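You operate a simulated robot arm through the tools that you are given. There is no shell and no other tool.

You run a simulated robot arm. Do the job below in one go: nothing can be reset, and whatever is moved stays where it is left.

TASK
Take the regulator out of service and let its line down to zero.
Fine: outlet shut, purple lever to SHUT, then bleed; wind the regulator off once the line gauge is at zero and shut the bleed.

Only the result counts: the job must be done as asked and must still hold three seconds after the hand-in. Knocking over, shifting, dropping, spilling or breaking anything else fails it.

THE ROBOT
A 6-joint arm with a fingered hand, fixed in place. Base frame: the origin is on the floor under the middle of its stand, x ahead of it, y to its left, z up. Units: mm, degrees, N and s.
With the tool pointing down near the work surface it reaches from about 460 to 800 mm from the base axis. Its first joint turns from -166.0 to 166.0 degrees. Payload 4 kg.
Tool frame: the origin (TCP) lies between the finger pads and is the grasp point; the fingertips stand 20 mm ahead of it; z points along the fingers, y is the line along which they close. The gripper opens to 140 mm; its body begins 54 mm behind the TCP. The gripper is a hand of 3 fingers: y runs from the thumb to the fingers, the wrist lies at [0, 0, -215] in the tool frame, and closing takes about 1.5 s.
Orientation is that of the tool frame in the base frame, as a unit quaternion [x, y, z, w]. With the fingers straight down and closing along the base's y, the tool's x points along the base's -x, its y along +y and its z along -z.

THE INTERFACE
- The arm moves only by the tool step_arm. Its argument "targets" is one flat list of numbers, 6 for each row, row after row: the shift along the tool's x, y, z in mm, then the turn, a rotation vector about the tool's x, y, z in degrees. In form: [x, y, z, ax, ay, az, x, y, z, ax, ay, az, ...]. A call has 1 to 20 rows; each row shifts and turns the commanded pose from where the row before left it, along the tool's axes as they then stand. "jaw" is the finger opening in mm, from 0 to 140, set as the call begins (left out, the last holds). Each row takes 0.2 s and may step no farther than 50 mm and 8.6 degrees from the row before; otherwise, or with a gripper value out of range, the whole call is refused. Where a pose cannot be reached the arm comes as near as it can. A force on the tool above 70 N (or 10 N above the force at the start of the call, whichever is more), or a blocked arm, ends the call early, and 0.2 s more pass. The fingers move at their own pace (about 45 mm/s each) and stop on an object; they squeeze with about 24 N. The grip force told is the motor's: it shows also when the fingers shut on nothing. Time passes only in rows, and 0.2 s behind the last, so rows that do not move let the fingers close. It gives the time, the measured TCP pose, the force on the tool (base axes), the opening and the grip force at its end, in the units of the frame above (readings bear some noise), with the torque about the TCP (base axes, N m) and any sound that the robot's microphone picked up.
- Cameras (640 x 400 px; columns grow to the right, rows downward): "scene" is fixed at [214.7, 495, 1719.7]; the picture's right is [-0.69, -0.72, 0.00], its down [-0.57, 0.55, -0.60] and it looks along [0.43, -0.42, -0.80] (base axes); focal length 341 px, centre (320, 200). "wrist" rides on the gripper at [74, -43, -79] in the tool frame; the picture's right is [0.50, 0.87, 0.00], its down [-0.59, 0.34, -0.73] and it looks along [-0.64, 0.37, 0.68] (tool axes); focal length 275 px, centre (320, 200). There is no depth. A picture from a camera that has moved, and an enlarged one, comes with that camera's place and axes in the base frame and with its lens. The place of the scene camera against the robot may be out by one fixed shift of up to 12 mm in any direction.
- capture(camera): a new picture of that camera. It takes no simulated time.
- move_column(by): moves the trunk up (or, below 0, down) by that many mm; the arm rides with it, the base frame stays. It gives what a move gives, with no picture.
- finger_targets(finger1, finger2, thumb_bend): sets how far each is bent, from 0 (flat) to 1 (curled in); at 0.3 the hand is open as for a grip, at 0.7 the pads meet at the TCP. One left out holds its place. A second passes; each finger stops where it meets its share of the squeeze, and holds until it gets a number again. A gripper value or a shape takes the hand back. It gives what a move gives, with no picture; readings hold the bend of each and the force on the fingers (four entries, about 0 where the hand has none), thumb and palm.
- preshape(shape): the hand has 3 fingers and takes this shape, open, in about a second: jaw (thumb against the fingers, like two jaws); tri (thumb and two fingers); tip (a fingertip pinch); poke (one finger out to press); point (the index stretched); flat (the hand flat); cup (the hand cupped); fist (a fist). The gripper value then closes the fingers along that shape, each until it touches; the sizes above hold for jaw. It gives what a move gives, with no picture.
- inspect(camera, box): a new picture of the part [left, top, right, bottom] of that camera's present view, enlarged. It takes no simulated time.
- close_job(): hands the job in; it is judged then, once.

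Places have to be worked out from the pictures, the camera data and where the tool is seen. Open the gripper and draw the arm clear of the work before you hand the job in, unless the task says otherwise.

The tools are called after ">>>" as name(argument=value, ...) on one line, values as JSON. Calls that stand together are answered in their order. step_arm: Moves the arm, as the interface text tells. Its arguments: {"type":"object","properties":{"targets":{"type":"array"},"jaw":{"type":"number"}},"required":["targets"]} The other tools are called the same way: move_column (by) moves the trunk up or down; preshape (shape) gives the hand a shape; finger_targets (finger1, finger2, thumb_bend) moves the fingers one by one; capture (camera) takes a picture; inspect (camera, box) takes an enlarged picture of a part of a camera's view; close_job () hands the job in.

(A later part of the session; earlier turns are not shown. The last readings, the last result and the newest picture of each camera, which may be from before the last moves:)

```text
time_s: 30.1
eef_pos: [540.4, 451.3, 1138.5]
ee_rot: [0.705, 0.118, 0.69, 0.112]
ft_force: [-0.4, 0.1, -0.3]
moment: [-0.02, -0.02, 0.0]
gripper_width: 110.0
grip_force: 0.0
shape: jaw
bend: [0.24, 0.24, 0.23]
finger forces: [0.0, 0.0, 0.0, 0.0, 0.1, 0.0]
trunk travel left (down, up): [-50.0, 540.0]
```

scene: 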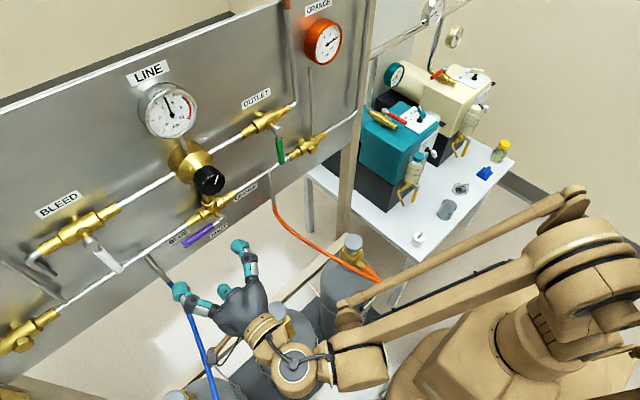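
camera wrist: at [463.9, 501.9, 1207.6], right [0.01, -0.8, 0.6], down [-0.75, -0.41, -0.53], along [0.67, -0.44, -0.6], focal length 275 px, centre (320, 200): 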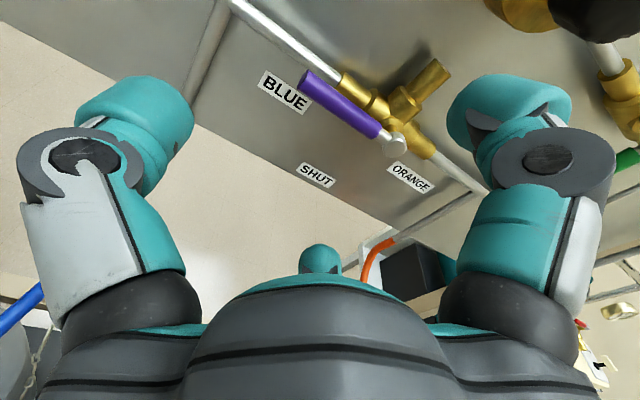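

The hand is now at roll ≈161° with a 1.2° tilt, which is negligible. I add 7° of roll and move in to about 20 mm short of the purple handle.

>>> step_arm(targets=[0, 0, 0, 0, 0, 7, -2, -0.6, 27.2, 0, 0, 0, -2, -0.6, 27.2, 0, 0, 0, -2, -0.6, 27.2, 0, 0, 0])

>>> capture(camera="wrist")

>>> inspect(camera="scene", box=[110, 180, 310, 340])

```text
time_s: 31.1
eef_pos: [620.6, 452.1, 1130.4]
ee_rot: [0.711, 0.074, 0.696, 0.07]
ft_force: [1.3, 0.2, 0.6]
moment: [-0.04, 0.02, 0.04]
gripper_width: 110.1
grip_force: 0.1
shape: jaw
bend: [0.24, 0.24, 0.23]
finger forces: [0.1, 0.0, 0.1, 0.0, 0.1, 0.0]
trunk travel left (down, up): [-50.0, 540.0]
```

```text
taken
camera wrist: at [543.9, 509.4, 1194.7], right [0.02, -0.75, 0.67], down [-0.74, -0.45, -0.49], along [0.67, -0.49, -0.56], focal length 275 px, centre (320, 200)
```

wrist: 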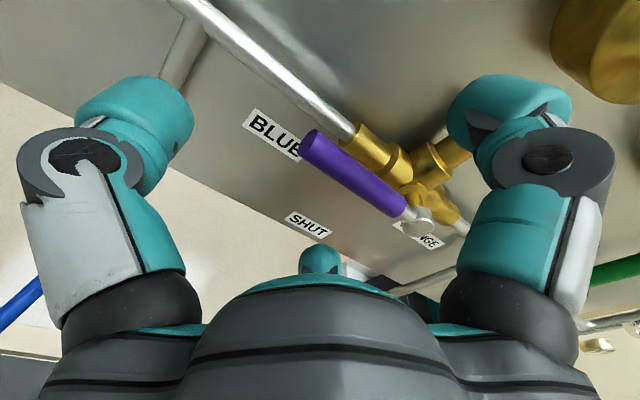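

```text
2.50 times, centred on (210, 260) of scene
camera zoom: at [214.7, 495.0, 1719.7], right [-0.69, -0.72, 0.0], down [-0.57, 0.55, -0.6], along [0.43, -0.42, -0.8], focal length 852 px, centre (595, 50)
```

zoom: 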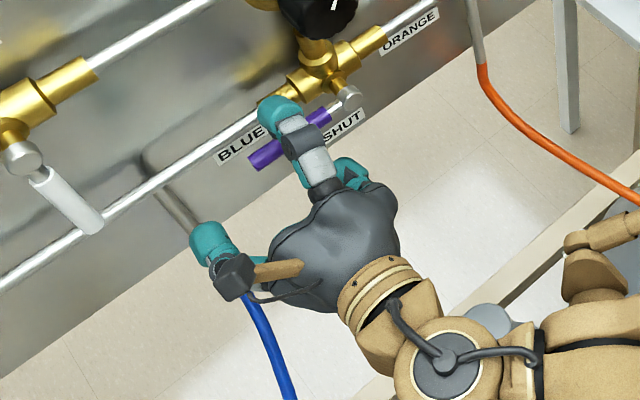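

Alignment looks right; the thumb is beyond the free end and the fingers straddle the handle. I advance 21 mm and close on it.

>>> step_arm(targets=[0, 0, 10.5, 0, 0, 0, 0, 0, 10.5, 0, 0, 0])

>>> step_arm(targets=[0, 0, 0, 0, 0, 0, 0, 0, 0, 0, 0, 0, 0, 0, 0, 0, 0, 0, 0, 0, 0, 0, 0, 0, 0, 0, 0, 0, 0, 0, 0, 0, 0, 0, 0, 0, 0, 0, 0, 0, 0, 0, 0, 0, 0, 0, 0, 0], jaw=0)

>>> capture(camera="wrist")

>>> inspect(camera="scene", box=[110, 180, 310, 340])

```text
time_s: 31.7
eef_pos: [644.3, 453.1, 1129.5]
ee_rot: [0.711, 0.073, 0.696, 0.072]
ft_force: [-1.0, -1.0, 0.9]
moment: [0.01, -0.02, 0.02]
gripper_width: 110.3
grip_force: 0.0
shape: jaw
bend: [0.24, 0.24, 0.23]
finger forces: [0.0, 0.0, 0.0, 0.0, 0.1, 0.0]
trunk travel left (down, up): [-50.0, 540.0]
```

```text
time_s: 33.5
eef_pos: [643.0, 452.1, 1129.5]
ee_rot: [0.711, 0.074, 0.696, 0.07]
ft_force: [5.6, 3.9, -1.0]
moment: [0.02, 0.0, 0.02]
gripper_width: 22.1
grip_force: 24.3
shape: jaw
bend: [0.65, 0.63, 0.49]
finger forces: [22.4, 18.8, 0.0, 0.0, 19.6, 0.0]
trunk travel left (down, up): [-50.0, 540.0]
```

```text
taken
camera wrist: at [566.6, 510.0, 1193.9], right [0.02, -0.75, 0.67], down [-0.74, -0.45, -0.49], along [0.67, -0.49, -0.56], focal length 275 px, centre (320, 200)
```

wrist: 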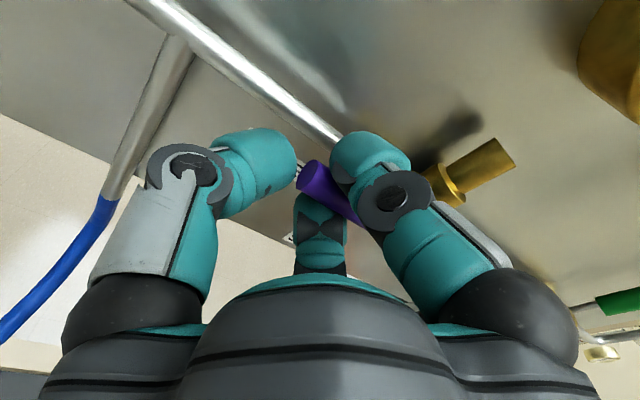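

```text
2.50 times, centred on (210, 260) of scene
camera zoom: at [214.7, 495.0, 1719.7], right [-0.69, -0.72, 0.0], down [-0.57, 0.55, -0.6], along [0.43, -0.42, -0.8], focal length 852 px, centre (595, 50)
```

zoom: 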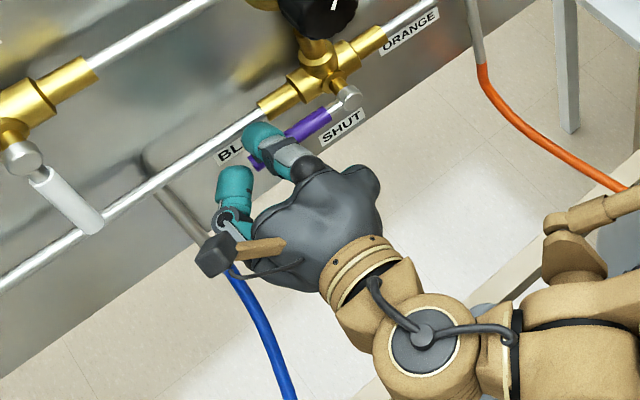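

Firm grip again. I start turning the purple lever down towards SHUT with two 8° steps about its pivot.

>>> step_arm(targets=[-11.6, -1.5, 0, 0, 0, -8, -11.6, -1.5, 0, 0, 0, -8])

```text
time_s: 34.1
eef_pos: [643.3, 449.0, 1104.7]
ee_rot: [0.694, 0.172, 0.678, 0.169]
ft_force: [7.6, 6.3, -2.0]
moment: [0.01, -0.01, 0.04]
gripper_width: 22.0
grip_force: 23.8
shape: jaw
bend: [0.65, 0.63, 0.49]
finger forces: [23.8, 18.7, 0.0, 0.0, 19.9, 0.0]
trunk travel left (down, up): [-50.0, 540.0]
```

It turns freely and follows the arc. I continue 64° more, to 80° in total.

>>> step_arm(targets=[-11.6, -1.5, 0, 0, 0, -8, -11.6, -1.5, 0, 0, 0, -8, -11.6, -1.5, 0, 0, 0, -8, -11.6, -1.5, 0, 0, 0, -8, -11.6, -1.5, 0, 0, 0, -8, -11.6, -1.5, 0, 0, 0, -8, -11.6, -1.5, 0, 0, 0, -8, -11.6, -1.5, 0, 0, 0, -8])

>>> inspect(camera="scene", box=[110, 180, 310, 340])

```text
time_s: 35.9
eef_pos: [643.1, 381.2, 1045.6]
ee_rot: [0.498, 0.513, 0.486, 0.502]
ft_force: [23.3, -2.6, 9.7]
moment: [0.04, -0.12, -0.09]
gripper_width: 21.6
grip_force: 23.6
shape: jaw
bend: [0.65, 0.63, 0.5]
finger forces: [21.3, 16.7, 0.1, 0.0, 13.8, 0.1]
trunk travel left (down, up): [-50.0, 540.0]
```

```text
2.50 times, centred on (210, 260) of scene
camera zoom: at [214.7, 495.0, 1719.7], right [-0.69, -0.72, 0.0], down [-0.57, 0.55, -0.6], along [0.43, -0.42, -0.8], focal length 852 px, centre (595, 50)
```

zoom: 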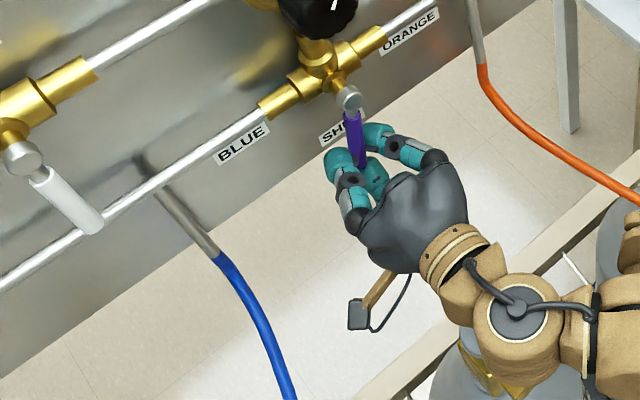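

About 9-10° remain, and the pull in +X comes from the slight tilt. I make the last 9° with a 2 mm forward correction, then check that the lever is vertical.

>>> step_arm(targets=[-6.5, -1.0, 1, 0, 0, -4.5, -6.5, -1.0, 1, 0, 0, -4.5, 0, 0, 0, 0, 0, 0])

>>> inspect(camera="scene", box=[150, 170, 270, 270])

>>> capture(camera="wrist")

```text
time_s: 36.7
eef_pos: [643.1, 368.9, 1046.3]
ee_rot: [0.454, 0.551, 0.447, 0.539]
ft_force: [8.1, -2.1, 2.7]
moment: [0.12, -0.06, -0.02]
gripper_width: 21.5
grip_force: 24.0
shape: jaw
bend: [0.65, 0.63, 0.5]
finger forces: [21.8, 19.3, 0.0, 0.0, 18.2, 0.1]
trunk travel left (down, up): [-50.0, 540.0]
```

```text
4.00 times, centred on (210, 220) of scene
camera zoom: at [214.7, 495.0, 1719.7], right [-0.69, -0.72, 0.0], down [-0.57, 0.55, -0.6], along [0.43, -0.42, -0.8], focal length 1364 px, centre (760, 120)
```

zoom: 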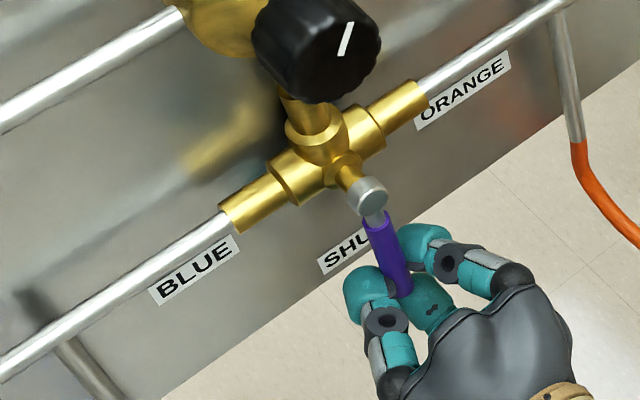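

```text
taken
camera wrist: at [563.4, 434.2, 991.9], right [0.02, 0.65, 0.76], down [-0.72, -0.52, 0.46], along [0.69, -0.56, 0.46], focal length 275 px, centre (320, 200)
```

wrist: 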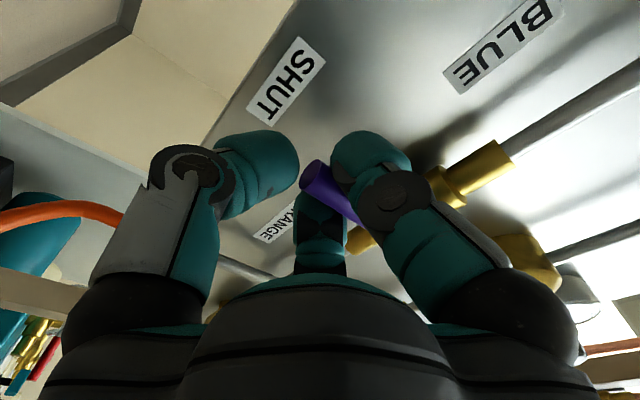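

The TCP is right under the pivot and the lever looks vertical at SHUT. I open the hand, draw straight back and check.

>>> step_arm(targets=[0, 0, 0, 0, 0, 0, 0, 0, 0, 0, 0, 0, 0, 0, 0, 0, 0, 0, 0, 0, 0, 0, 0, 0, 0, 0, 0, 0, 0, 0, 0, 0, 0, 0, 0, 0], jaw=110)

>>> step_arm(targets=[0, 0, -30, 0, 0, 0, 0, 0, -40, 0, 0, 0, 0, 0, -40, 0, 0, 0], jaw=110)

>>> capture(camera="scene")

>>> inspect(camera="scene", box=[150, 170, 270, 270])

>>> capture(camera="wrist")

```text
time_s: 38.1
eef_pos: [642.6, 369.5, 1045.3]
ee_rot: [0.456, 0.55, 0.446, 0.538]
ft_force: [-0.2, 1.1, -0.2]
moment: [0.01, 0.03, 0.01]
gripper_width: 109.9
grip_force: 0.1
shape: jaw
bend: [0.24, 0.24, 0.23]
finger forces: [0.1, 0.1, 0.0, 0.0, 0.0, 0.0]
trunk travel left (down, up): [-50.0, 540.0]
```

```text
time_s: 38.9
eef_pos: [533.6, 366.9, 1047.7]
ee_rot: [0.456, 0.55, 0.446, 0.539]
ft_force: [-0.4, -0.5, 0.6]
moment: [-0.01, -0.01, -0.02]
gripper_width: 110.1
grip_force: 0.1
shape: jaw
bend: [0.24, 0.24, 0.23]
finger forces: [0.0, 0.0, 0.1, 0.0, 0.0, 0.1]
trunk travel left (down, up): [-50.0, 540.0]
```

```text
taken
```

scene: 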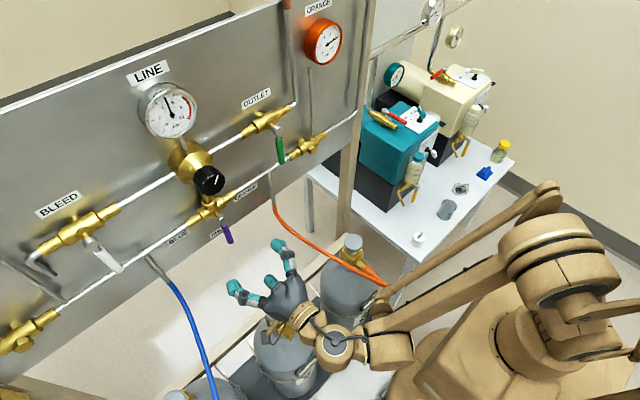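

```text
4.00 times, centred on (210, 220) of scene
camera zoom: at [214.7, 495.0, 1719.7], right [-0.69, -0.72, 0.0], down [-0.57, 0.55, -0.6], along [0.43, -0.42, -0.8], focal length 1364 px, centre (760, 120)
```

zoom: 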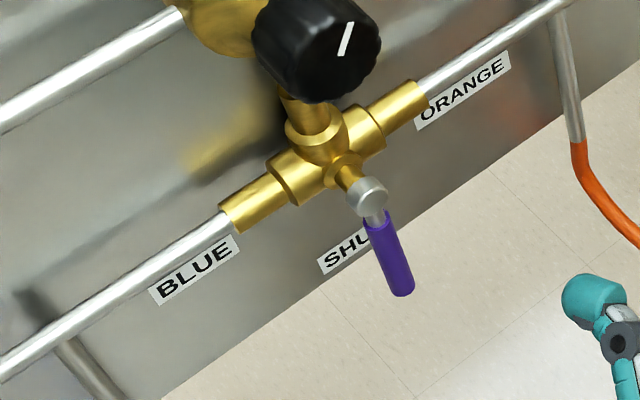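

```text
taken
camera wrist: at [453.9, 432.8, 993.9], right [0.02, 0.65, 0.76], down [-0.72, -0.51, 0.46], along [0.69, -0.56, 0.46], focal length 275 px, centre (320, 200)
```

wrist: 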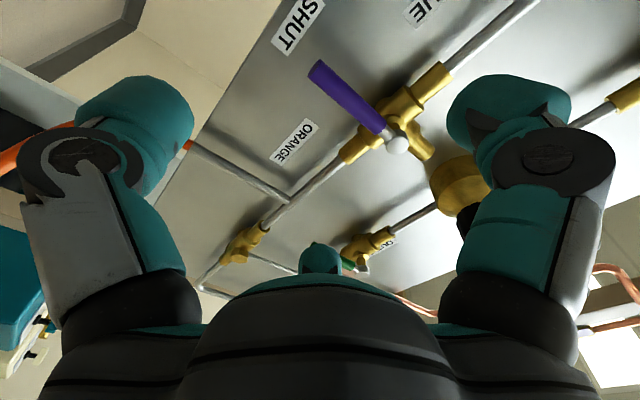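

The purple lever now points down at SHUT. I measure its angle more exactly with an enlarged wrist view, and check the gauge.

>>> inspect(camera="wrist", box=[290, 40, 430, 170])

>>> inspect(camera="scene", box=[120, 60, 220, 150])

```text
3.08 times, centred on (360, 105) of wrist
camera zoom: at [453.9, 432.8, 993.9], right [0.02, 0.65, 0.76], down [-0.72, -0.51, 0.46], along [0.69, -0.56, 0.46], focal length 847 px, centre (197, 492)
```

zoom: 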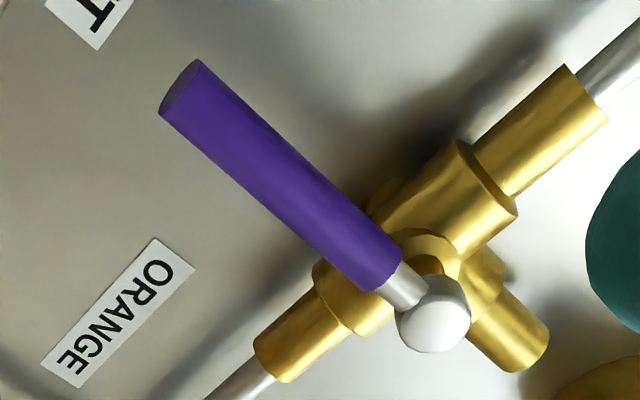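

```text
4.44 times, centred on (170, 105) of scene
camera zoom: at [214.7, 495.0, 1719.7], right [-0.69, -0.72, 0.0], down [-0.57, 0.55, -0.6], along [0.43, -0.42, -0.8], focal length 1515 px, centre (987, 622)
```

zoom: 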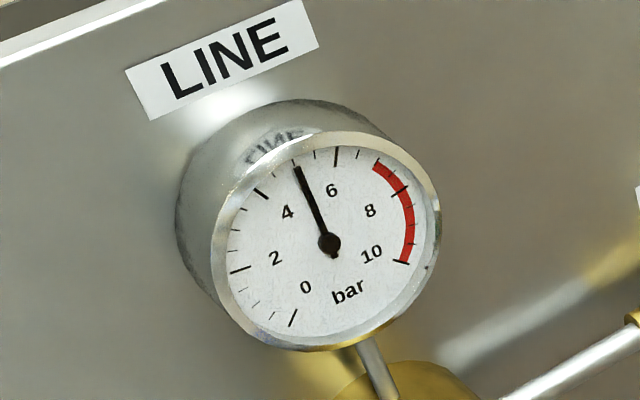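

Purple is within 1° of vertical, and the line gauge still reads about 5 bar, as expected. Next I move the hand in front of the bleed lever, keeping X around 540.

>>> step_arm(targets=[31.8, 33.9, 0.6, 0, 0, 0, 31.8, 33.9, 0.6, 0, 0, 0, 31.8, 33.9, 0.6, 0, 0, 0, 31.8, 33.9, 0.6, 0, 0, 0, 31.8, 33.9, 0.6, 0, 0, 0])

>>> capture(camera="wrist")

>>> inspect(camera="wrist", box=[200, 0, 460, 200])

>>> capture(camera="scene")

```text
time_s: 40.1
eef_pos: [542.9, 558.4, 1187.9]
ee_rot: [0.457, 0.551, 0.445, 0.538]
ft_force: [0.4, 0.0, -0.3]
moment: [0.0, -0.01, 0.05]
gripper_width: 110.1
grip_force: 0.0
shape: jaw
bend: [0.24, 0.24, 0.23]
finger forces: [0.0, 0.0, 0.1, 0.1, 0.0, 0.1]
trunk travel left (down, up): [-50.0, 540.0]
```

```text
taken
camera wrist: at [462.0, 622.5, 1132.5], right [0.02, 0.65, 0.76], down [-0.72, -0.51, 0.46], along [0.69, -0.56, 0.46], focal length 275 px, centre (320, 200)
```

wrist: 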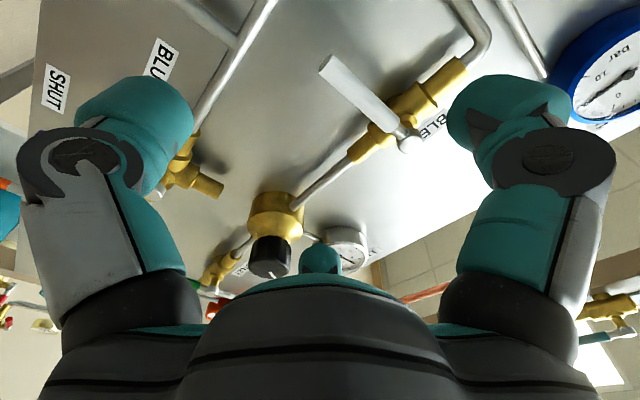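

```text
2.00 times, centred on (330, 100) of wrist
camera zoom: at [462.0, 622.5, 1132.5], right [0.02, 0.65, 0.76], down [-0.72, -0.51, 0.46], along [0.69, -0.56, 0.46], focal length 551 px, centre (300, 400)
```

zoom: 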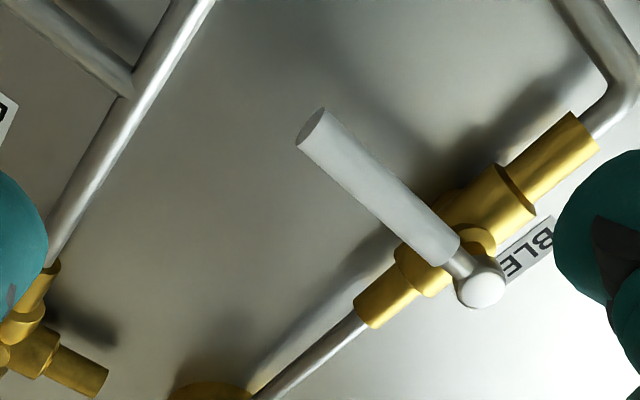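

```text
taken
```

scene: 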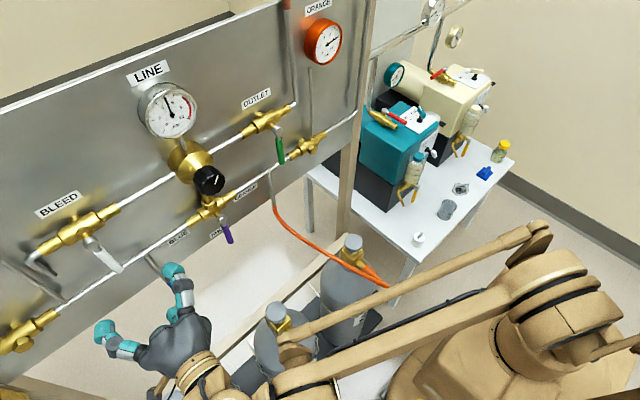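

The bleed lever is located: pivot (654, 569, 1271), free end at Z≈1179. The hand's roll of 79° leaves room to turn it either way, so I approach to 20 mm short of it.

>>> step_arm(targets=[5.1, 1.6, 39, 0, 0, 0, 5.1, 1.6, 39, 0, 0, 0])

>>> capture(camera="wrist")

>>> inspect(camera="scene", box=[0, 180, 220, 356])

```text
time_s: 40.7
eef_pos: [618.1, 566.8, 1184.9]
ee_rot: [0.456, 0.551, 0.446, 0.539]
ft_force: [0.3, 0.7, -0.9]
moment: [-0.02, 0.03, 0.0]
gripper_width: 110.0
grip_force: 0.1
shape: jaw
bend: [0.24, 0.24, 0.23]
finger forces: [0.0, 0.0, 0.1, 0.0, 0.1, 0.0]
trunk travel left (down, up): [-50.0, 540.0]
```

```text
taken
camera wrist: at [539.0, 631.3, 1129.7], right [0.02, 0.65, 0.76], down [-0.72, -0.52, 0.46], along [0.69, -0.56, 0.46], focal length 275 px, centre (320, 200)
```

wrist: 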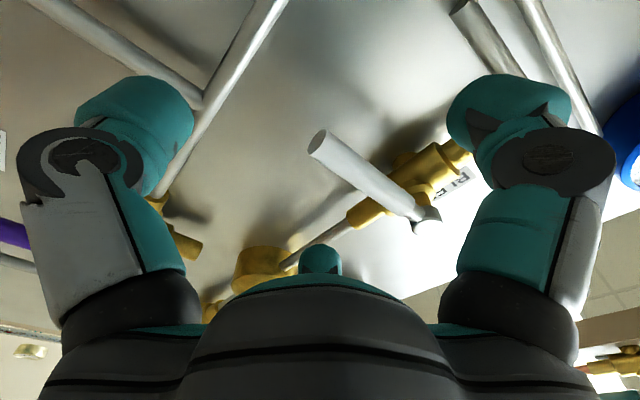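

```text
2.27 times, centred on (110, 268) of scene
camera zoom: at [214.7, 495.0, 1719.7], right [-0.69, -0.72, 0.0], down [-0.57, 0.55, -0.6], along [0.43, -0.42, -0.8], focal length 775 px, centre (797, 46)
```

zoom: 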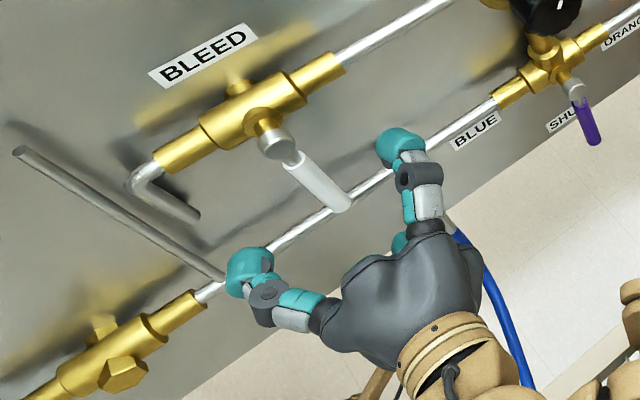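

Alignment is good: the end measures (655, 569, 1180). I make the last advance and close on the white lever.

>>> step_arm(targets=[0.8, 1.9, 12.4, 0, 0, 0, 0.7, 2, 12.4, 0, 0, 0])

>>> step_arm(targets=[0, 0, 0, 0, 0, 0, 0, 0, 0, 0, 0, 0, 0, 0, 0, 0, 0, 0, 0, 0, 0, 0, 0, 0, 0, 0, 0, 0, 0, 0, 0, 0, 0, 0, 0, 0, 0, 0, 0, 0, 0, 0, 0, 0, 0, 0, 0, 0], jaw=0)

>>> capture(camera="wrist")

>>> inspect(camera="scene", box=[0, 180, 220, 356])

```text
time_s: 41.3
eef_pos: [641.7, 569.8, 1186.6]
ee_rot: [0.455, 0.551, 0.446, 0.538]
ft_force: [0.4, -0.2, 0.1]
moment: [0.0, 0.03, -0.03]
gripper_width: 110.3
grip_force: 0.0
shape: jaw
bend: [0.24, 0.24, 0.23]
finger forces: [0.0, 0.0, 0.1, 0.0, 0.0, 0.0]
trunk travel left (down, up): [-50.0, 540.0]
```

```text
time_s: 43.1
eef_pos: [644.1, 568.0, 1186.2]
ee_rot: [0.455, 0.551, 0.447, 0.538]
ft_force: [3.7, -1.6, -2.5]
moment: [-0.01, 0.03, 0.0]
gripper_width: 21.7
grip_force: 24.2
shape: jaw
bend: [0.64, 0.64, 0.5]
finger forces: [21.4, 18.2, 0.0, 0.1, 20.1, 0.1]
trunk travel left (down, up): [-50.0, 540.0]
```

```text
taken
camera wrist: at [563.3, 633.0, 1132.4], right [0.02, 0.65, 0.76], down [-0.72, -0.51, 0.46], along [0.69, -0.56, 0.46], focal length 275 px, centre (320, 200)
```

wrist: 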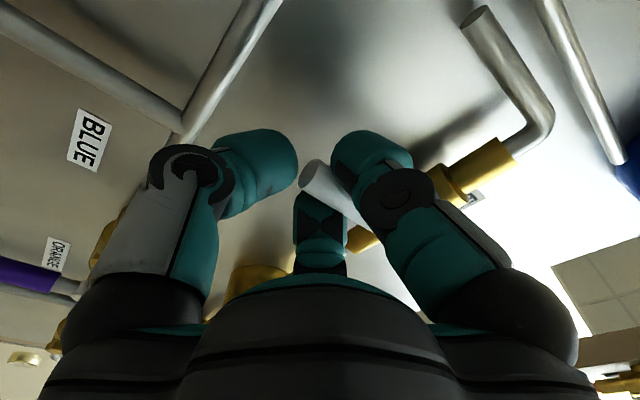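

```text
2.27 times, centred on (110, 268) of scene
camera zoom: at [214.7, 495.0, 1719.7], right [-0.69, -0.72, 0.0], down [-0.57, 0.55, -0.6], along [0.43, -0.42, -0.8], focal length 775 px, centre (797, 46)
```

zoom: 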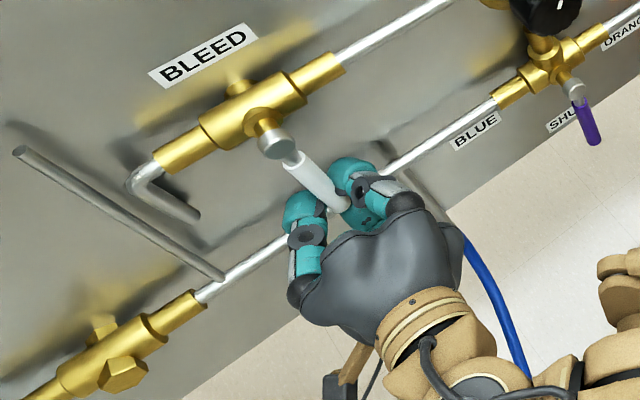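

Firmly gripped. I try 4° towards -y (the mirror of how green closed) and watch the force.

>>> step_arm(targets=[-5.9, -0.8, 0, 0, 0, -4, 0, 0, 0, 0, 0, 0])

```text
time_s: 43.7
eef_pos: [644.1, 562.2, 1187.1]
ee_rot: [0.436, 0.567, 0.427, 0.554]
ft_force: [9.7, 1.4, 0.4]
moment: [0.03, 0.01, 0.04]
gripper_width: 21.5
grip_force: 24.0
shape: jaw
bend: [0.64, 0.65, 0.5]
finger forces: [21.2, 17.0, 0.0, 0.0, 17.8, 0.0]
trunk travel left (down, up): [-50.0, 540.0]
```

It moves freely towards -y. I continue opening the bleed by 80° along the arc.

>>> step_arm(targets=[-11.8, -1.25, -0.2, 0, 0, -8, -11.8, -1.25, -0.2, 0, 0, -8, -11.8, -1.25, -0.2, 0, 0, -8, -11.8, -1.25, -0.2, 0, 0, -8, -11.8, -1.25, -0.2, 0, 0, -8, -11.8, -1.25, -0.2, 0, 0, -8, -11.8, -1.25, -0.2, 0, 0, -8, -11.8, -1.25, -0.2, 0, 0, -8, -11.8, -1.25, -0.2, 0, 0, -8, -11.8, -1.25, -0.2, 0, 0, -8])

>>> capture(camera="scene")

>>> inspect(camera="scene", box=[0, 60, 260, 268])

```text
time_s: 45.9
eef_pos: [642.6, 486.5, 1263.5]
ee_rot: [-0.032, 0.714, -0.029, 0.698]
ft_force: [9.7, 0.2, 0.3]
moment: [0.02, -0.05, -0.06]
gripper_width: 21.3
grip_force: 23.9
shape: jaw
bend: [0.64, 0.65, 0.5]
finger forces: [20.8, 17.4, 0.0, 0.0, 18.4, 0.0]
trunk travel left (down, up): [-50.0, 540.0]
```

```text
taken
```

scene: 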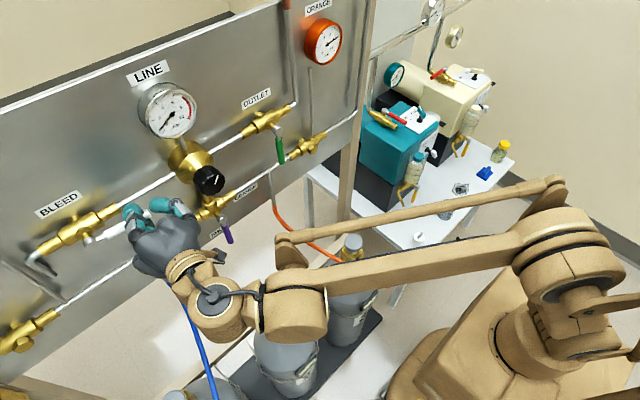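

```text
1.92 times, centred on (130, 164) of scene
camera zoom: at [214.7, 495.0, 1719.7], right [-0.69, -0.72, 0.0], down [-0.57, 0.55, -0.6], along [0.43, -0.42, -0.8], focal length 656 px, centre (685, 269)
```

zoom: 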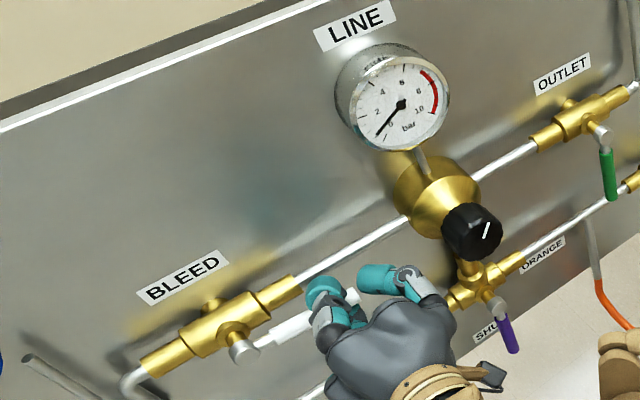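

The gauge is falling fast and is already near zero. I finish the last 5° so the bleed is fully open, then check the gauge.

>>> step_arm(targets=[-7.3, -0.95, 0, 0, 0, -5, 0, 0, 0, 0, 0, 0, 0, 0, 0, 0, 0, 0, 0, 0, 0, 0, 0, 0])

>>> inspect(camera="scene", box=[120, 60, 220, 150])

>>> inspect(camera="scene", box=[40, 150, 240, 300])

>>> capture(camera="wrist")

```text
time_s: 46.9
eef_pos: [642.3, 486.9, 1272.3]
ee_rot: [-0.061, 0.712, -0.06, 0.697]
ft_force: [10.4, -0.1, 0.6]
moment: [0.02, -0.02, -0.04]
gripper_width: 21.6
grip_force: 23.9
shape: jaw
bend: [0.64, 0.65, 0.5]
finger forces: [21.1, 17.2, 0.1, 0.0, 18.6, 0.0]
trunk travel left (down, up): [-50.0, 540.0]
```

```text
4.44 times, centred on (170, 105) of scene
camera zoom: at [214.7, 495.0, 1719.7], right [-0.69, -0.72, 0.0], down [-0.57, 0.55, -0.6], along [0.43, -0.42, -0.8], focal length 1515 px, centre (987, 622)
```

zoom: 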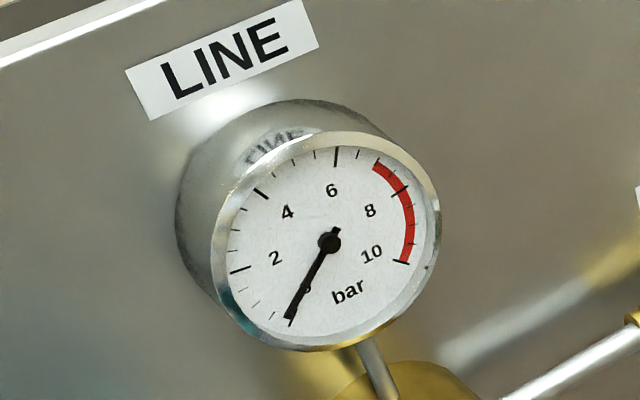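

```text
2.67 times, centred on (140, 225) of scene
camera zoom: at [214.7, 495.0, 1719.7], right [-0.69, -0.72, 0.0], down [-0.57, 0.55, -0.6], along [0.43, -0.42, -0.8], focal length 909 px, centre (800, 133)
```

zoom: 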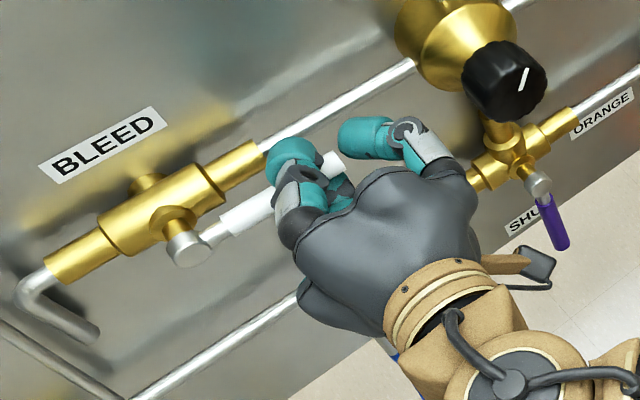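

```text
taken
camera wrist: at [562.9, 431.1, 1207.2], right [-0.02, 0.77, -0.64], down [-0.72, 0.43, 0.54], along [0.69, 0.47, 0.55], focal length 275 px, centre (320, 200)
```

wrist: 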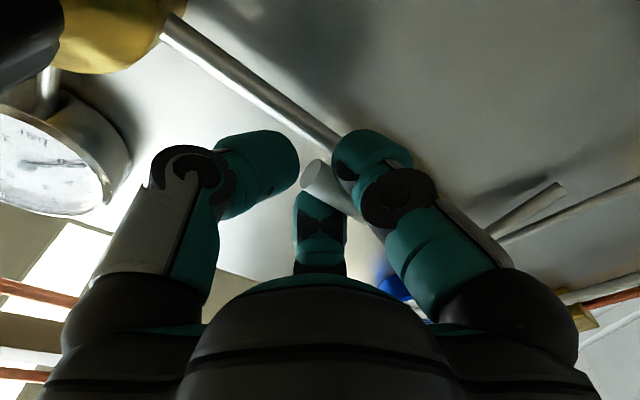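

The line gauge reads zero and the bleed is fully open. I open the hand only partly (70 mm) to keep the thumb clear of the regulator, then draw back.

>>> step_arm(targets=[0, 0, 0, 0, 0, 0, 0, 0, 0, 0, 0, 0, 0, 0, 0, 0, 0, 0, 0, 0, 0, 0, 0, 0, 0, 0, 0, 0, 0, 0], jaw=70)

>>> step_arm(targets=[0, 0, -30, 0, 0, 0, 0, 0, -45, 0, 0, 0, 0, 0, -45, 0, 0, 0], jaw=70)

>>> capture(camera="scene")

>>> capture(camera="wrist")

>>> inspect(camera="scene", box=[130, 70, 270, 220])

```text
time_s: 48.1
eef_pos: [640.1, 486.2, 1272.4]
ee_rot: [-0.061, 0.712, -0.059, 0.697]
ft_force: [0.3, -0.1, 0.3]
moment: [0.01, 0.0, 0.02]
gripper_width: 69.8
grip_force: 0.0
shape: jaw
bend: [0.34, 0.34, 0.33]
finger forces: [0.0, 0.1, 0.0, 0.0, 0.1, 0.0]
trunk travel left (down, up): [-50.0, 540.0]
```

```text
time_s: 48.9
eef_pos: [519.8, 484.8, 1272.5]
ee_rot: [-0.061, 0.712, -0.059, 0.697]
ft_force: [0.3, -0.6, 0.3]
moment: [0.02, 0.01, 0.01]
gripper_width: 69.8
grip_force: 0.1
shape: jaw
bend: [0.34, 0.34, 0.33]
finger forces: [0.0, 0.0, 0.1, 0.0, 0.0, 0.1]
trunk travel left (down, up): [-50.0, 540.0]
```

```text
taken
```

scene: 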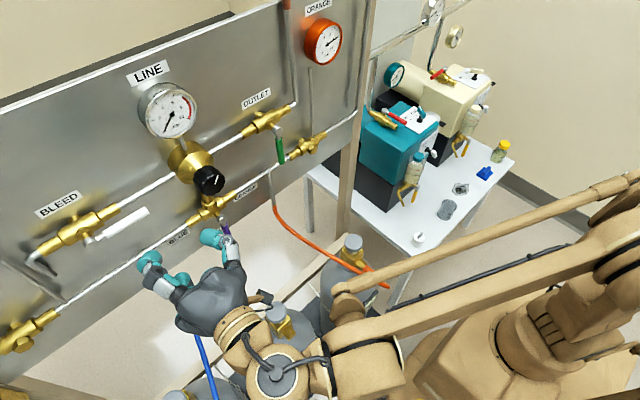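

```text
taken
camera wrist: at [439.0, 429.7, 1209.7], right [-0.01, 0.77, -0.64], down [-0.72, 0.43, 0.54], along [0.69, 0.47, 0.55], focal length 275 px, centre (320, 200)
```

wrist: 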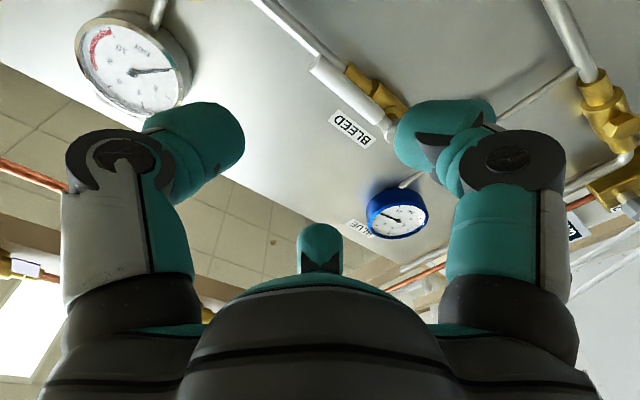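

```text
2.67 times, centred on (200, 145) of scene
camera zoom: at [214.7, 495.0, 1719.7], right [-0.69, -0.72, 0.0], down [-0.57, 0.55, -0.6], along [0.43, -0.42, -0.8], focal length 909 px, centre (640, 347)
```

zoom: 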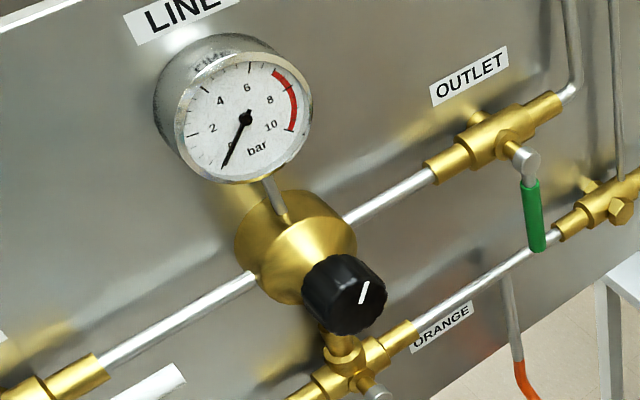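

The gauge sits at zero and the bleed lever stays open. Next is the regulator knob. Backing off is counter-clockwise seen from the front, a negative roll, so I move in front of the knob and pre-roll the hand to about +160° for a long unwinding stroke.

>>> step_arm(targets=[7.3, -38.3, 0, 0.2, -1.18, 0, 7.3, -38.3, 0, 0, 0, 0, 7.3, -38.3, 0, 0, 0, 0], jaw=120)

>>> step_arm(targets=[0, 0, 0, 0, 0, 8.5, 0, 0, 0, 0, 0, 8.5, 0, 0, 0, 0, 0, 8.5, 0, 0, 0, 0, 0, 8.5, 0, 0, 0, 0, 0, 8.5, 0, 0, 0, 0, 0, 8.5, 0, 0, 0, 0, 0, 8.5, 0, 0, 0, 0, 0, 8.5, 0, 0, 0, 0, 0, 8.5, 0, 0, 0, 0, 0, 8.5, 0, 0, 0, 0, 0, 8.5, 0, 0, 0, 0, 0, 8.5, 0, 0, 0, 0, 0, 8.5, 0, 0, 0, 0, 0, 8.5, 0, 0, 0, 0, 0, 8.5, 0, 0, 0, 0, 0, 8.5, 0, 0, 0, 0, 0, 8.5, 0, 0, 0, 0, 0, 8.5, 0, 0, 0, 0, 0, 8.5, 0, 0, 0, 0, 0, 8.5])

>>> capture(camera="wrist")

>>> inspect(camera="wrist", box=[200, 0, 460, 200])

```text
time_s: 49.7
eef_pos: [518.9, 368.2, 1270.8]
ee_rot: [-0.061, 0.705, -0.059, 0.704]
ft_force: [-0.4, -1.0, -0.7]
moment: [0.01, 0.01, 0.0]
gripper_width: 119.5
grip_force: 0.1
shape: jaw
bend: [0.24, 0.24, 0.22]
finger forces: [0.1, 0.0, 0.0, 0.0, 0.0, 0.1]
trunk travel left (down, up): [-50.0, 540.0]
```

```text
time_s: 53.9
eef_pos: [522.0, 368.3, 1272.2]
ee_rot: [0.697, 0.122, 0.697, 0.12]
ft_force: [-0.3, -0.1, -0.2]
moment: [-0.01, 0.01, -0.01]
gripper_width: 119.6
grip_force: 0.1
shape: jaw
bend: [0.24, 0.24, 0.22]
finger forces: [0.0, 0.1, 0.1, 0.0, 0.0, 0.0]
trunk travel left (down, up): [-50.0, 540.0]
```

```text
taken
camera wrist: at [443.2, 433.6, 1328.0], right [0.0, -0.65, 0.76], down [-0.73, -0.52, -0.44], along [0.68, -0.56, -0.48], focal length 275 px, centre (320, 200)
```

wrist: 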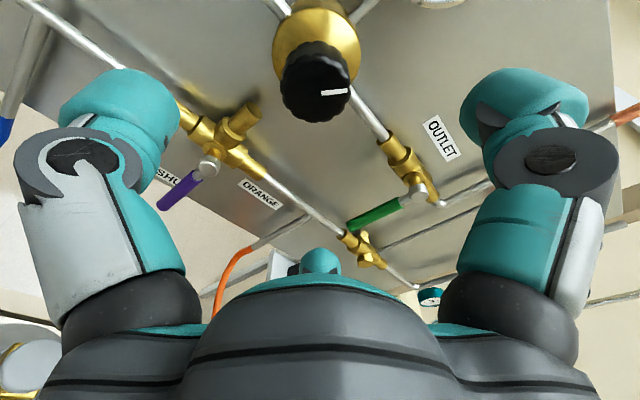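

```text
2.00 times, centred on (330, 100) of wrist
camera zoom: at [443.2, 433.6, 1328.0], right [0.0, -0.65, 0.76], down [-0.73, -0.52, -0.44], along [0.68, -0.56, -0.48], focal length 551 px, centre (300, 400)
```

zoom: 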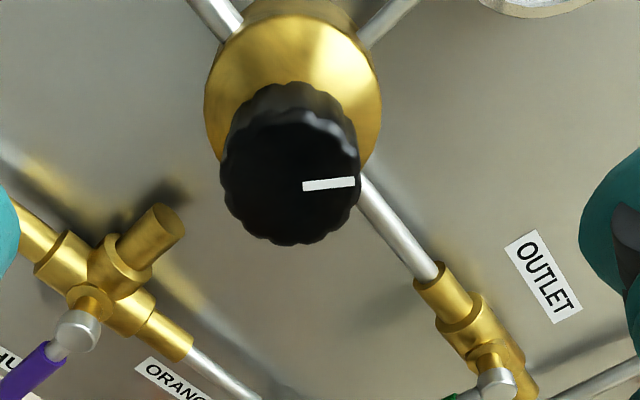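

The knob face centre is at about (626, 369.5, 1270), with radius ~23 mm and depth ~22 mm; the gauge and dome lie farther back. I approach to just in front of it with the hand open to 90.

>>> step_arm(targets=[-0.6, -0.6, 26.5, 0, 0, 0, -0.6, -0.6, 26.5, 0, 0, 0, -0.5, -0.7, 26.5, 0, 0, 0], jaw=90)

>>> capture(camera="wrist")

>>> inspect(camera="scene", box=[120, 90, 300, 240])

```text
time_s: 54.7
eef_pos: [600.7, 370.9, 1270.1]
ee_rot: [0.697, 0.121, 0.697, 0.121]
ft_force: [0.5, 1.0, -0.5]
moment: [0.01, 0.0, 0.0]
gripper_width: 90.5
grip_force: 0.1
shape: jaw
bend: [0.28, 0.28, 0.27]
finger forces: [0.0, 0.0, 0.0, 0.1, 0.0, 0.0]
trunk travel left (down, up): [-50.0, 540.0]
```

```text
taken
camera wrist: at [522.7, 436.4, 1325.8], right [0.0, -0.65, 0.76], down [-0.73, -0.52, -0.44], along [0.68, -0.56, -0.48], focal length 275 px, centre (320, 200)
```

wrist: 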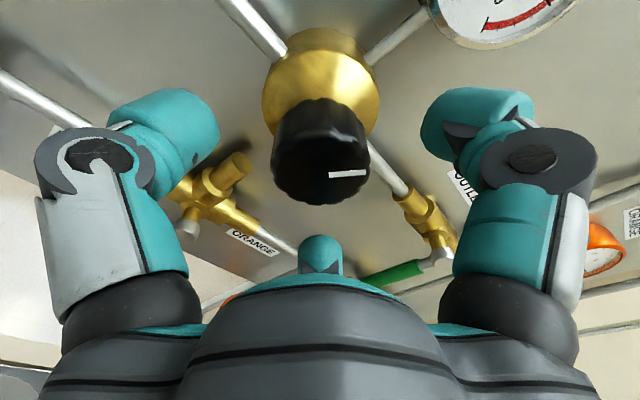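

```text
2.67 times, centred on (210, 165) of scene
camera zoom: at [214.7, 495.0, 1719.7], right [-0.69, -0.72, 0.0], down [-0.57, 0.55, -0.6], along [0.43, -0.42, -0.8], focal length 909 px, centre (613, 293)
```

zoom: 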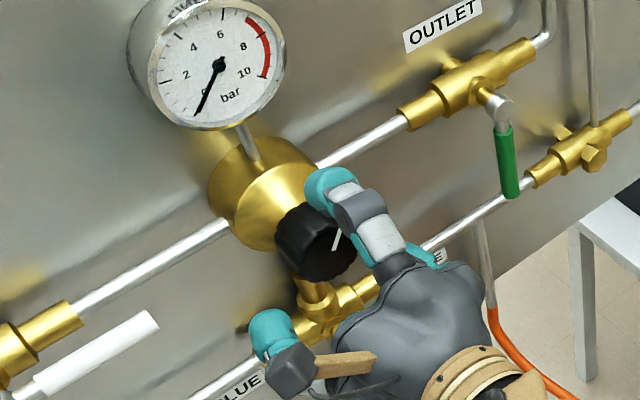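

The hand is centred on the knob within about 1 mm (measured 626, 370.4, 1269). I advance 26 mm and close the three digits on it.

>>> step_arm(targets=[0, 0, 13, 0, 0, 0, 0, 0, 13, 0, 0, 0], jaw=90)

>>> step_arm(targets=[0, 0, 0, 0, 0, 0, 0, 0, 0, 0, 0, 0, 0, 0, 0, 0, 0, 0, 0, 0, 0, 0, 0, 0, 0, 0, 0, 0, 0, 0, 0, 0, 0, 0, 0, 0], jaw=0)

>>> capture(camera="wrist")

>>> inspect(camera="scene", box=[120, 90, 300, 240])

```text
time_s: 55.3
eef_pos: [628.3, 370.9, 1270.6]
ee_rot: [0.697, 0.122, 0.696, 0.122]
ft_force: [0.9, -0.5, -0.6]
moment: [0.03, -0.02, 0.03]
gripper_width: 90.7
grip_force: 0.0
shape: jaw
bend: [0.28, 0.28, 0.27]
finger forces: [0.0, 0.0, 0.1, 0.0, 0.0, 0.1]
trunk travel left (down, up): [-50.0, 540.0]
```

```text
time_s: 56.7
eef_pos: [628.7, 371.3, 1270.7]
ee_rot: [0.697, 0.122, 0.696, 0.121]
ft_force: [4.7, 0.2, 0.4]
moment: [0.01, 0.02, 0.08]
gripper_width: 42.1
grip_force: 23.7
shape: jaw
bend: [0.44, 0.43, 0.43]
finger forces: [20.8, 20.3, 0.0, 0.0, 21.2, 0.0]
trunk travel left (down, up): [-50.0, 540.0]
```

```text
taken
camera wrist: at [550.1, 436.3, 1325.2], right [0.0, -0.65, 0.76], down [-0.73, -0.52, -0.44], along [0.68, -0.56, -0.48], focal length 275 px, centre (320, 200)
```

wrist: 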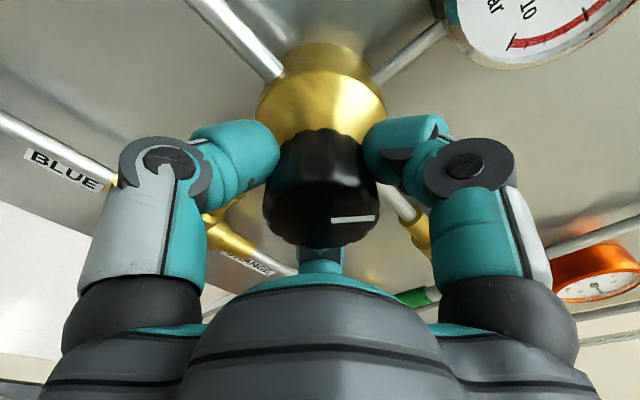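

```text
2.67 times, centred on (210, 165) of scene
camera zoom: at [214.7, 495.0, 1719.7], right [-0.69, -0.72, 0.0], down [-0.57, 0.55, -0.6], along [0.43, -0.42, -0.8], focal length 909 px, centre (613, 293)
```

zoom: 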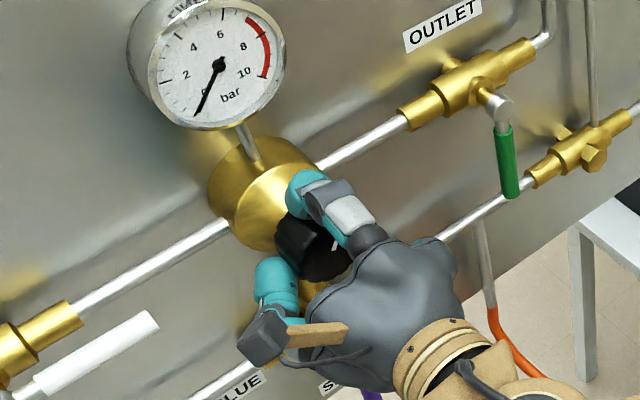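

All three digits hold the knob evenly. I turn it counter-clockwise 24° to feel it.

>>> step_arm(targets=[0, 0, 0, 0, 0, -8, 0, 0, 0, 0, 0, -8, 0, 0, 0, 0, 0, -8])

>>> capture(camera="wrist")

```text
time_s: 57.5
eef_pos: [628.8, 370.5, 1269.7]
ee_rot: [0.656, 0.266, 0.656, 0.264]
ft_force: [7.1, 2.4, -0.8]
moment: [0.06, 0.02, 0.03]
gripper_width: 41.9
grip_force: 24.0
shape: jaw
bend: [0.44, 0.43, 0.43]
finger forces: [20.6, 20.2, 0.0, 0.1, 21.5, 0.0]
trunk travel left (down, up): [-50.0, 540.0]
```

```text
taken
camera wrist: at [549.9, 453.0, 1293.4], right [0.0, -0.28, 0.96], down [-0.73, -0.65, -0.19], along [0.68, -0.7, -0.2], focal length 275 px, centre (320, 200)
```

wrist: 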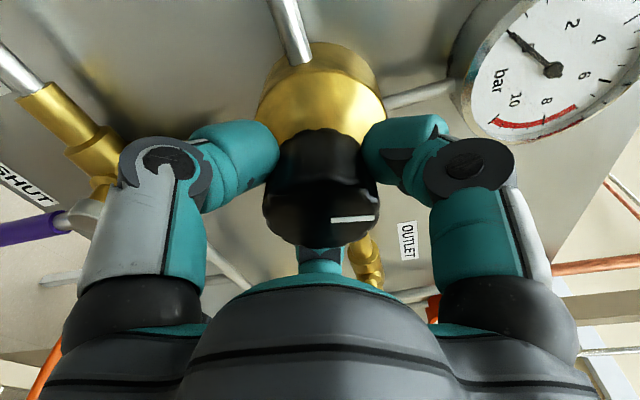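

The knob turns along with the hand at little torque. I continue 160° counter-clockwise.

>>> step_arm(targets=[0, 0, 0, 0, 0, -8, 0, 0, 0, 0, 0, -8, 0, 0, 0, 0, 0, -8, 0, 0, 0, 0, 0, -8, 0, 0, 0, 0, 0, -8, 0, 0, 0, 0, 0, -8, 0, 0, 0, 0, 0, -8, 0, 0, 0, 0, 0, -8, 0, 0, 0, 0, 0, -8, 0, 0, 0, 0, 0, -8, 0, 0, 0, 0, 0, -8, 0, 0, 0, 0, 0, -8, 0, 0, 0, 0, 0, -8, 0, 0, 0, 0, 0, -8, 0, 0, 0, 0, 0, -8, 0, 0, 0, 0, 0, -8, 0, 0, 0, 0, 0, -8, 0, 0, 0, 0, 0, -8, 0, 0, 0, 0, 0, -8, 0, 0, 0, 0, 0, -8])

>>> capture(camera="wrist")

>>> capture(camera="scene")

```text
time_s: 61.7
eef_pos: [627.4, 370.0, 1269.9]
ee_rot: [-0.147, 0.692, -0.145, 0.691]
ft_force: [2.2, 0.7, -7.4]
moment: [1.31, 0.08, -0.02]
gripper_width: 41.2
grip_force: 24.0
shape: jaw
bend: [0.44, 0.44, 0.43]
finger forces: [24.6, 19.6, 0.0, 0.0, 26.6, 0.0]
trunk travel left (down, up): [-50.0, 540.0]
```

```text
taken
camera wrist: at [549.6, 301.7, 1219.6], right [0.0, 0.59, -0.81], down [-0.74, 0.55, 0.4], along [0.68, 0.59, 0.43], focal length 275 px, centre (320, 200)
```

wrist: 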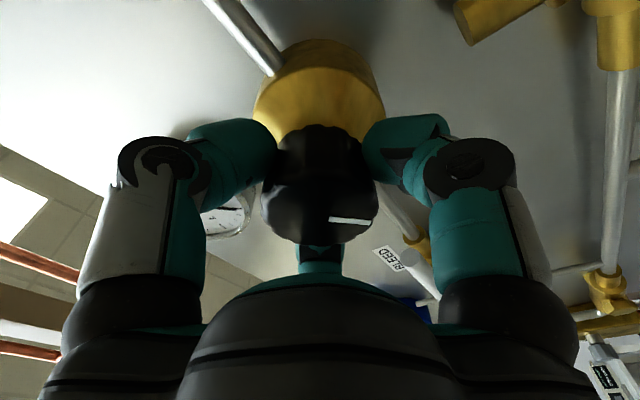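

```text
taken
```

scene: 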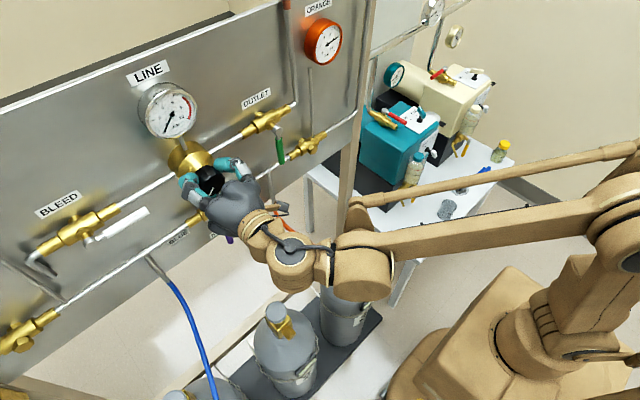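

Torque has risen to 1.3 N·m at about 184° turned, which suggests the off stop. I try another 6° to confirm.

>>> step_arm(targets=[0, 0, 0, 0, 0, -3, 0, 0, 0, 0, 0, -3, 0, 0, 0, 0, 0, 0])

>>> inspect(camera="wrist", box=[220, 100, 420, 260])

```text
time_s: 62.5
eef_pos: [628.3, 368.7, 1269.1]
ee_rot: [-0.183, 0.683, -0.182, 0.683]
ft_force: [3.1, -0.3, -0.1]
moment: [1.18, -0.01, 0.08]
gripper_width: 40.8
grip_force: 24.0
shape: jaw
bend: [0.44, 0.43, 0.43]
finger forces: [21.4, 25.7, 0.1, 0.1, 22.1, 0.0]
trunk travel left (down, up): [-50.0, 540.0]
```

```text
2.50 times, centred on (320, 180) of wrist
camera zoom: at [549.5, 295.2, 1227.2], right [0.0, 0.5, -0.86], down [-0.73, 0.59, 0.34], along [0.68, 0.64, 0.37], focal length 688 px, centre (320, 250)
```

zoom: 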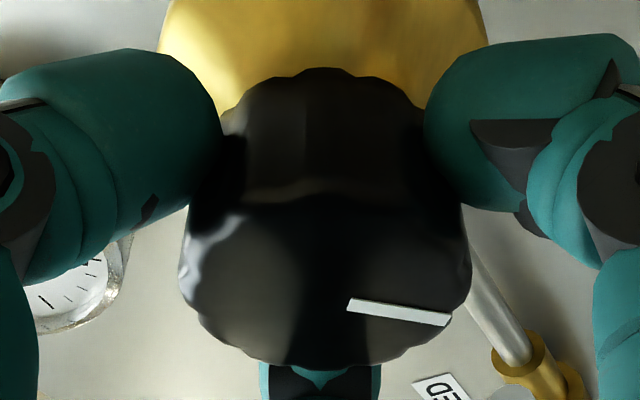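

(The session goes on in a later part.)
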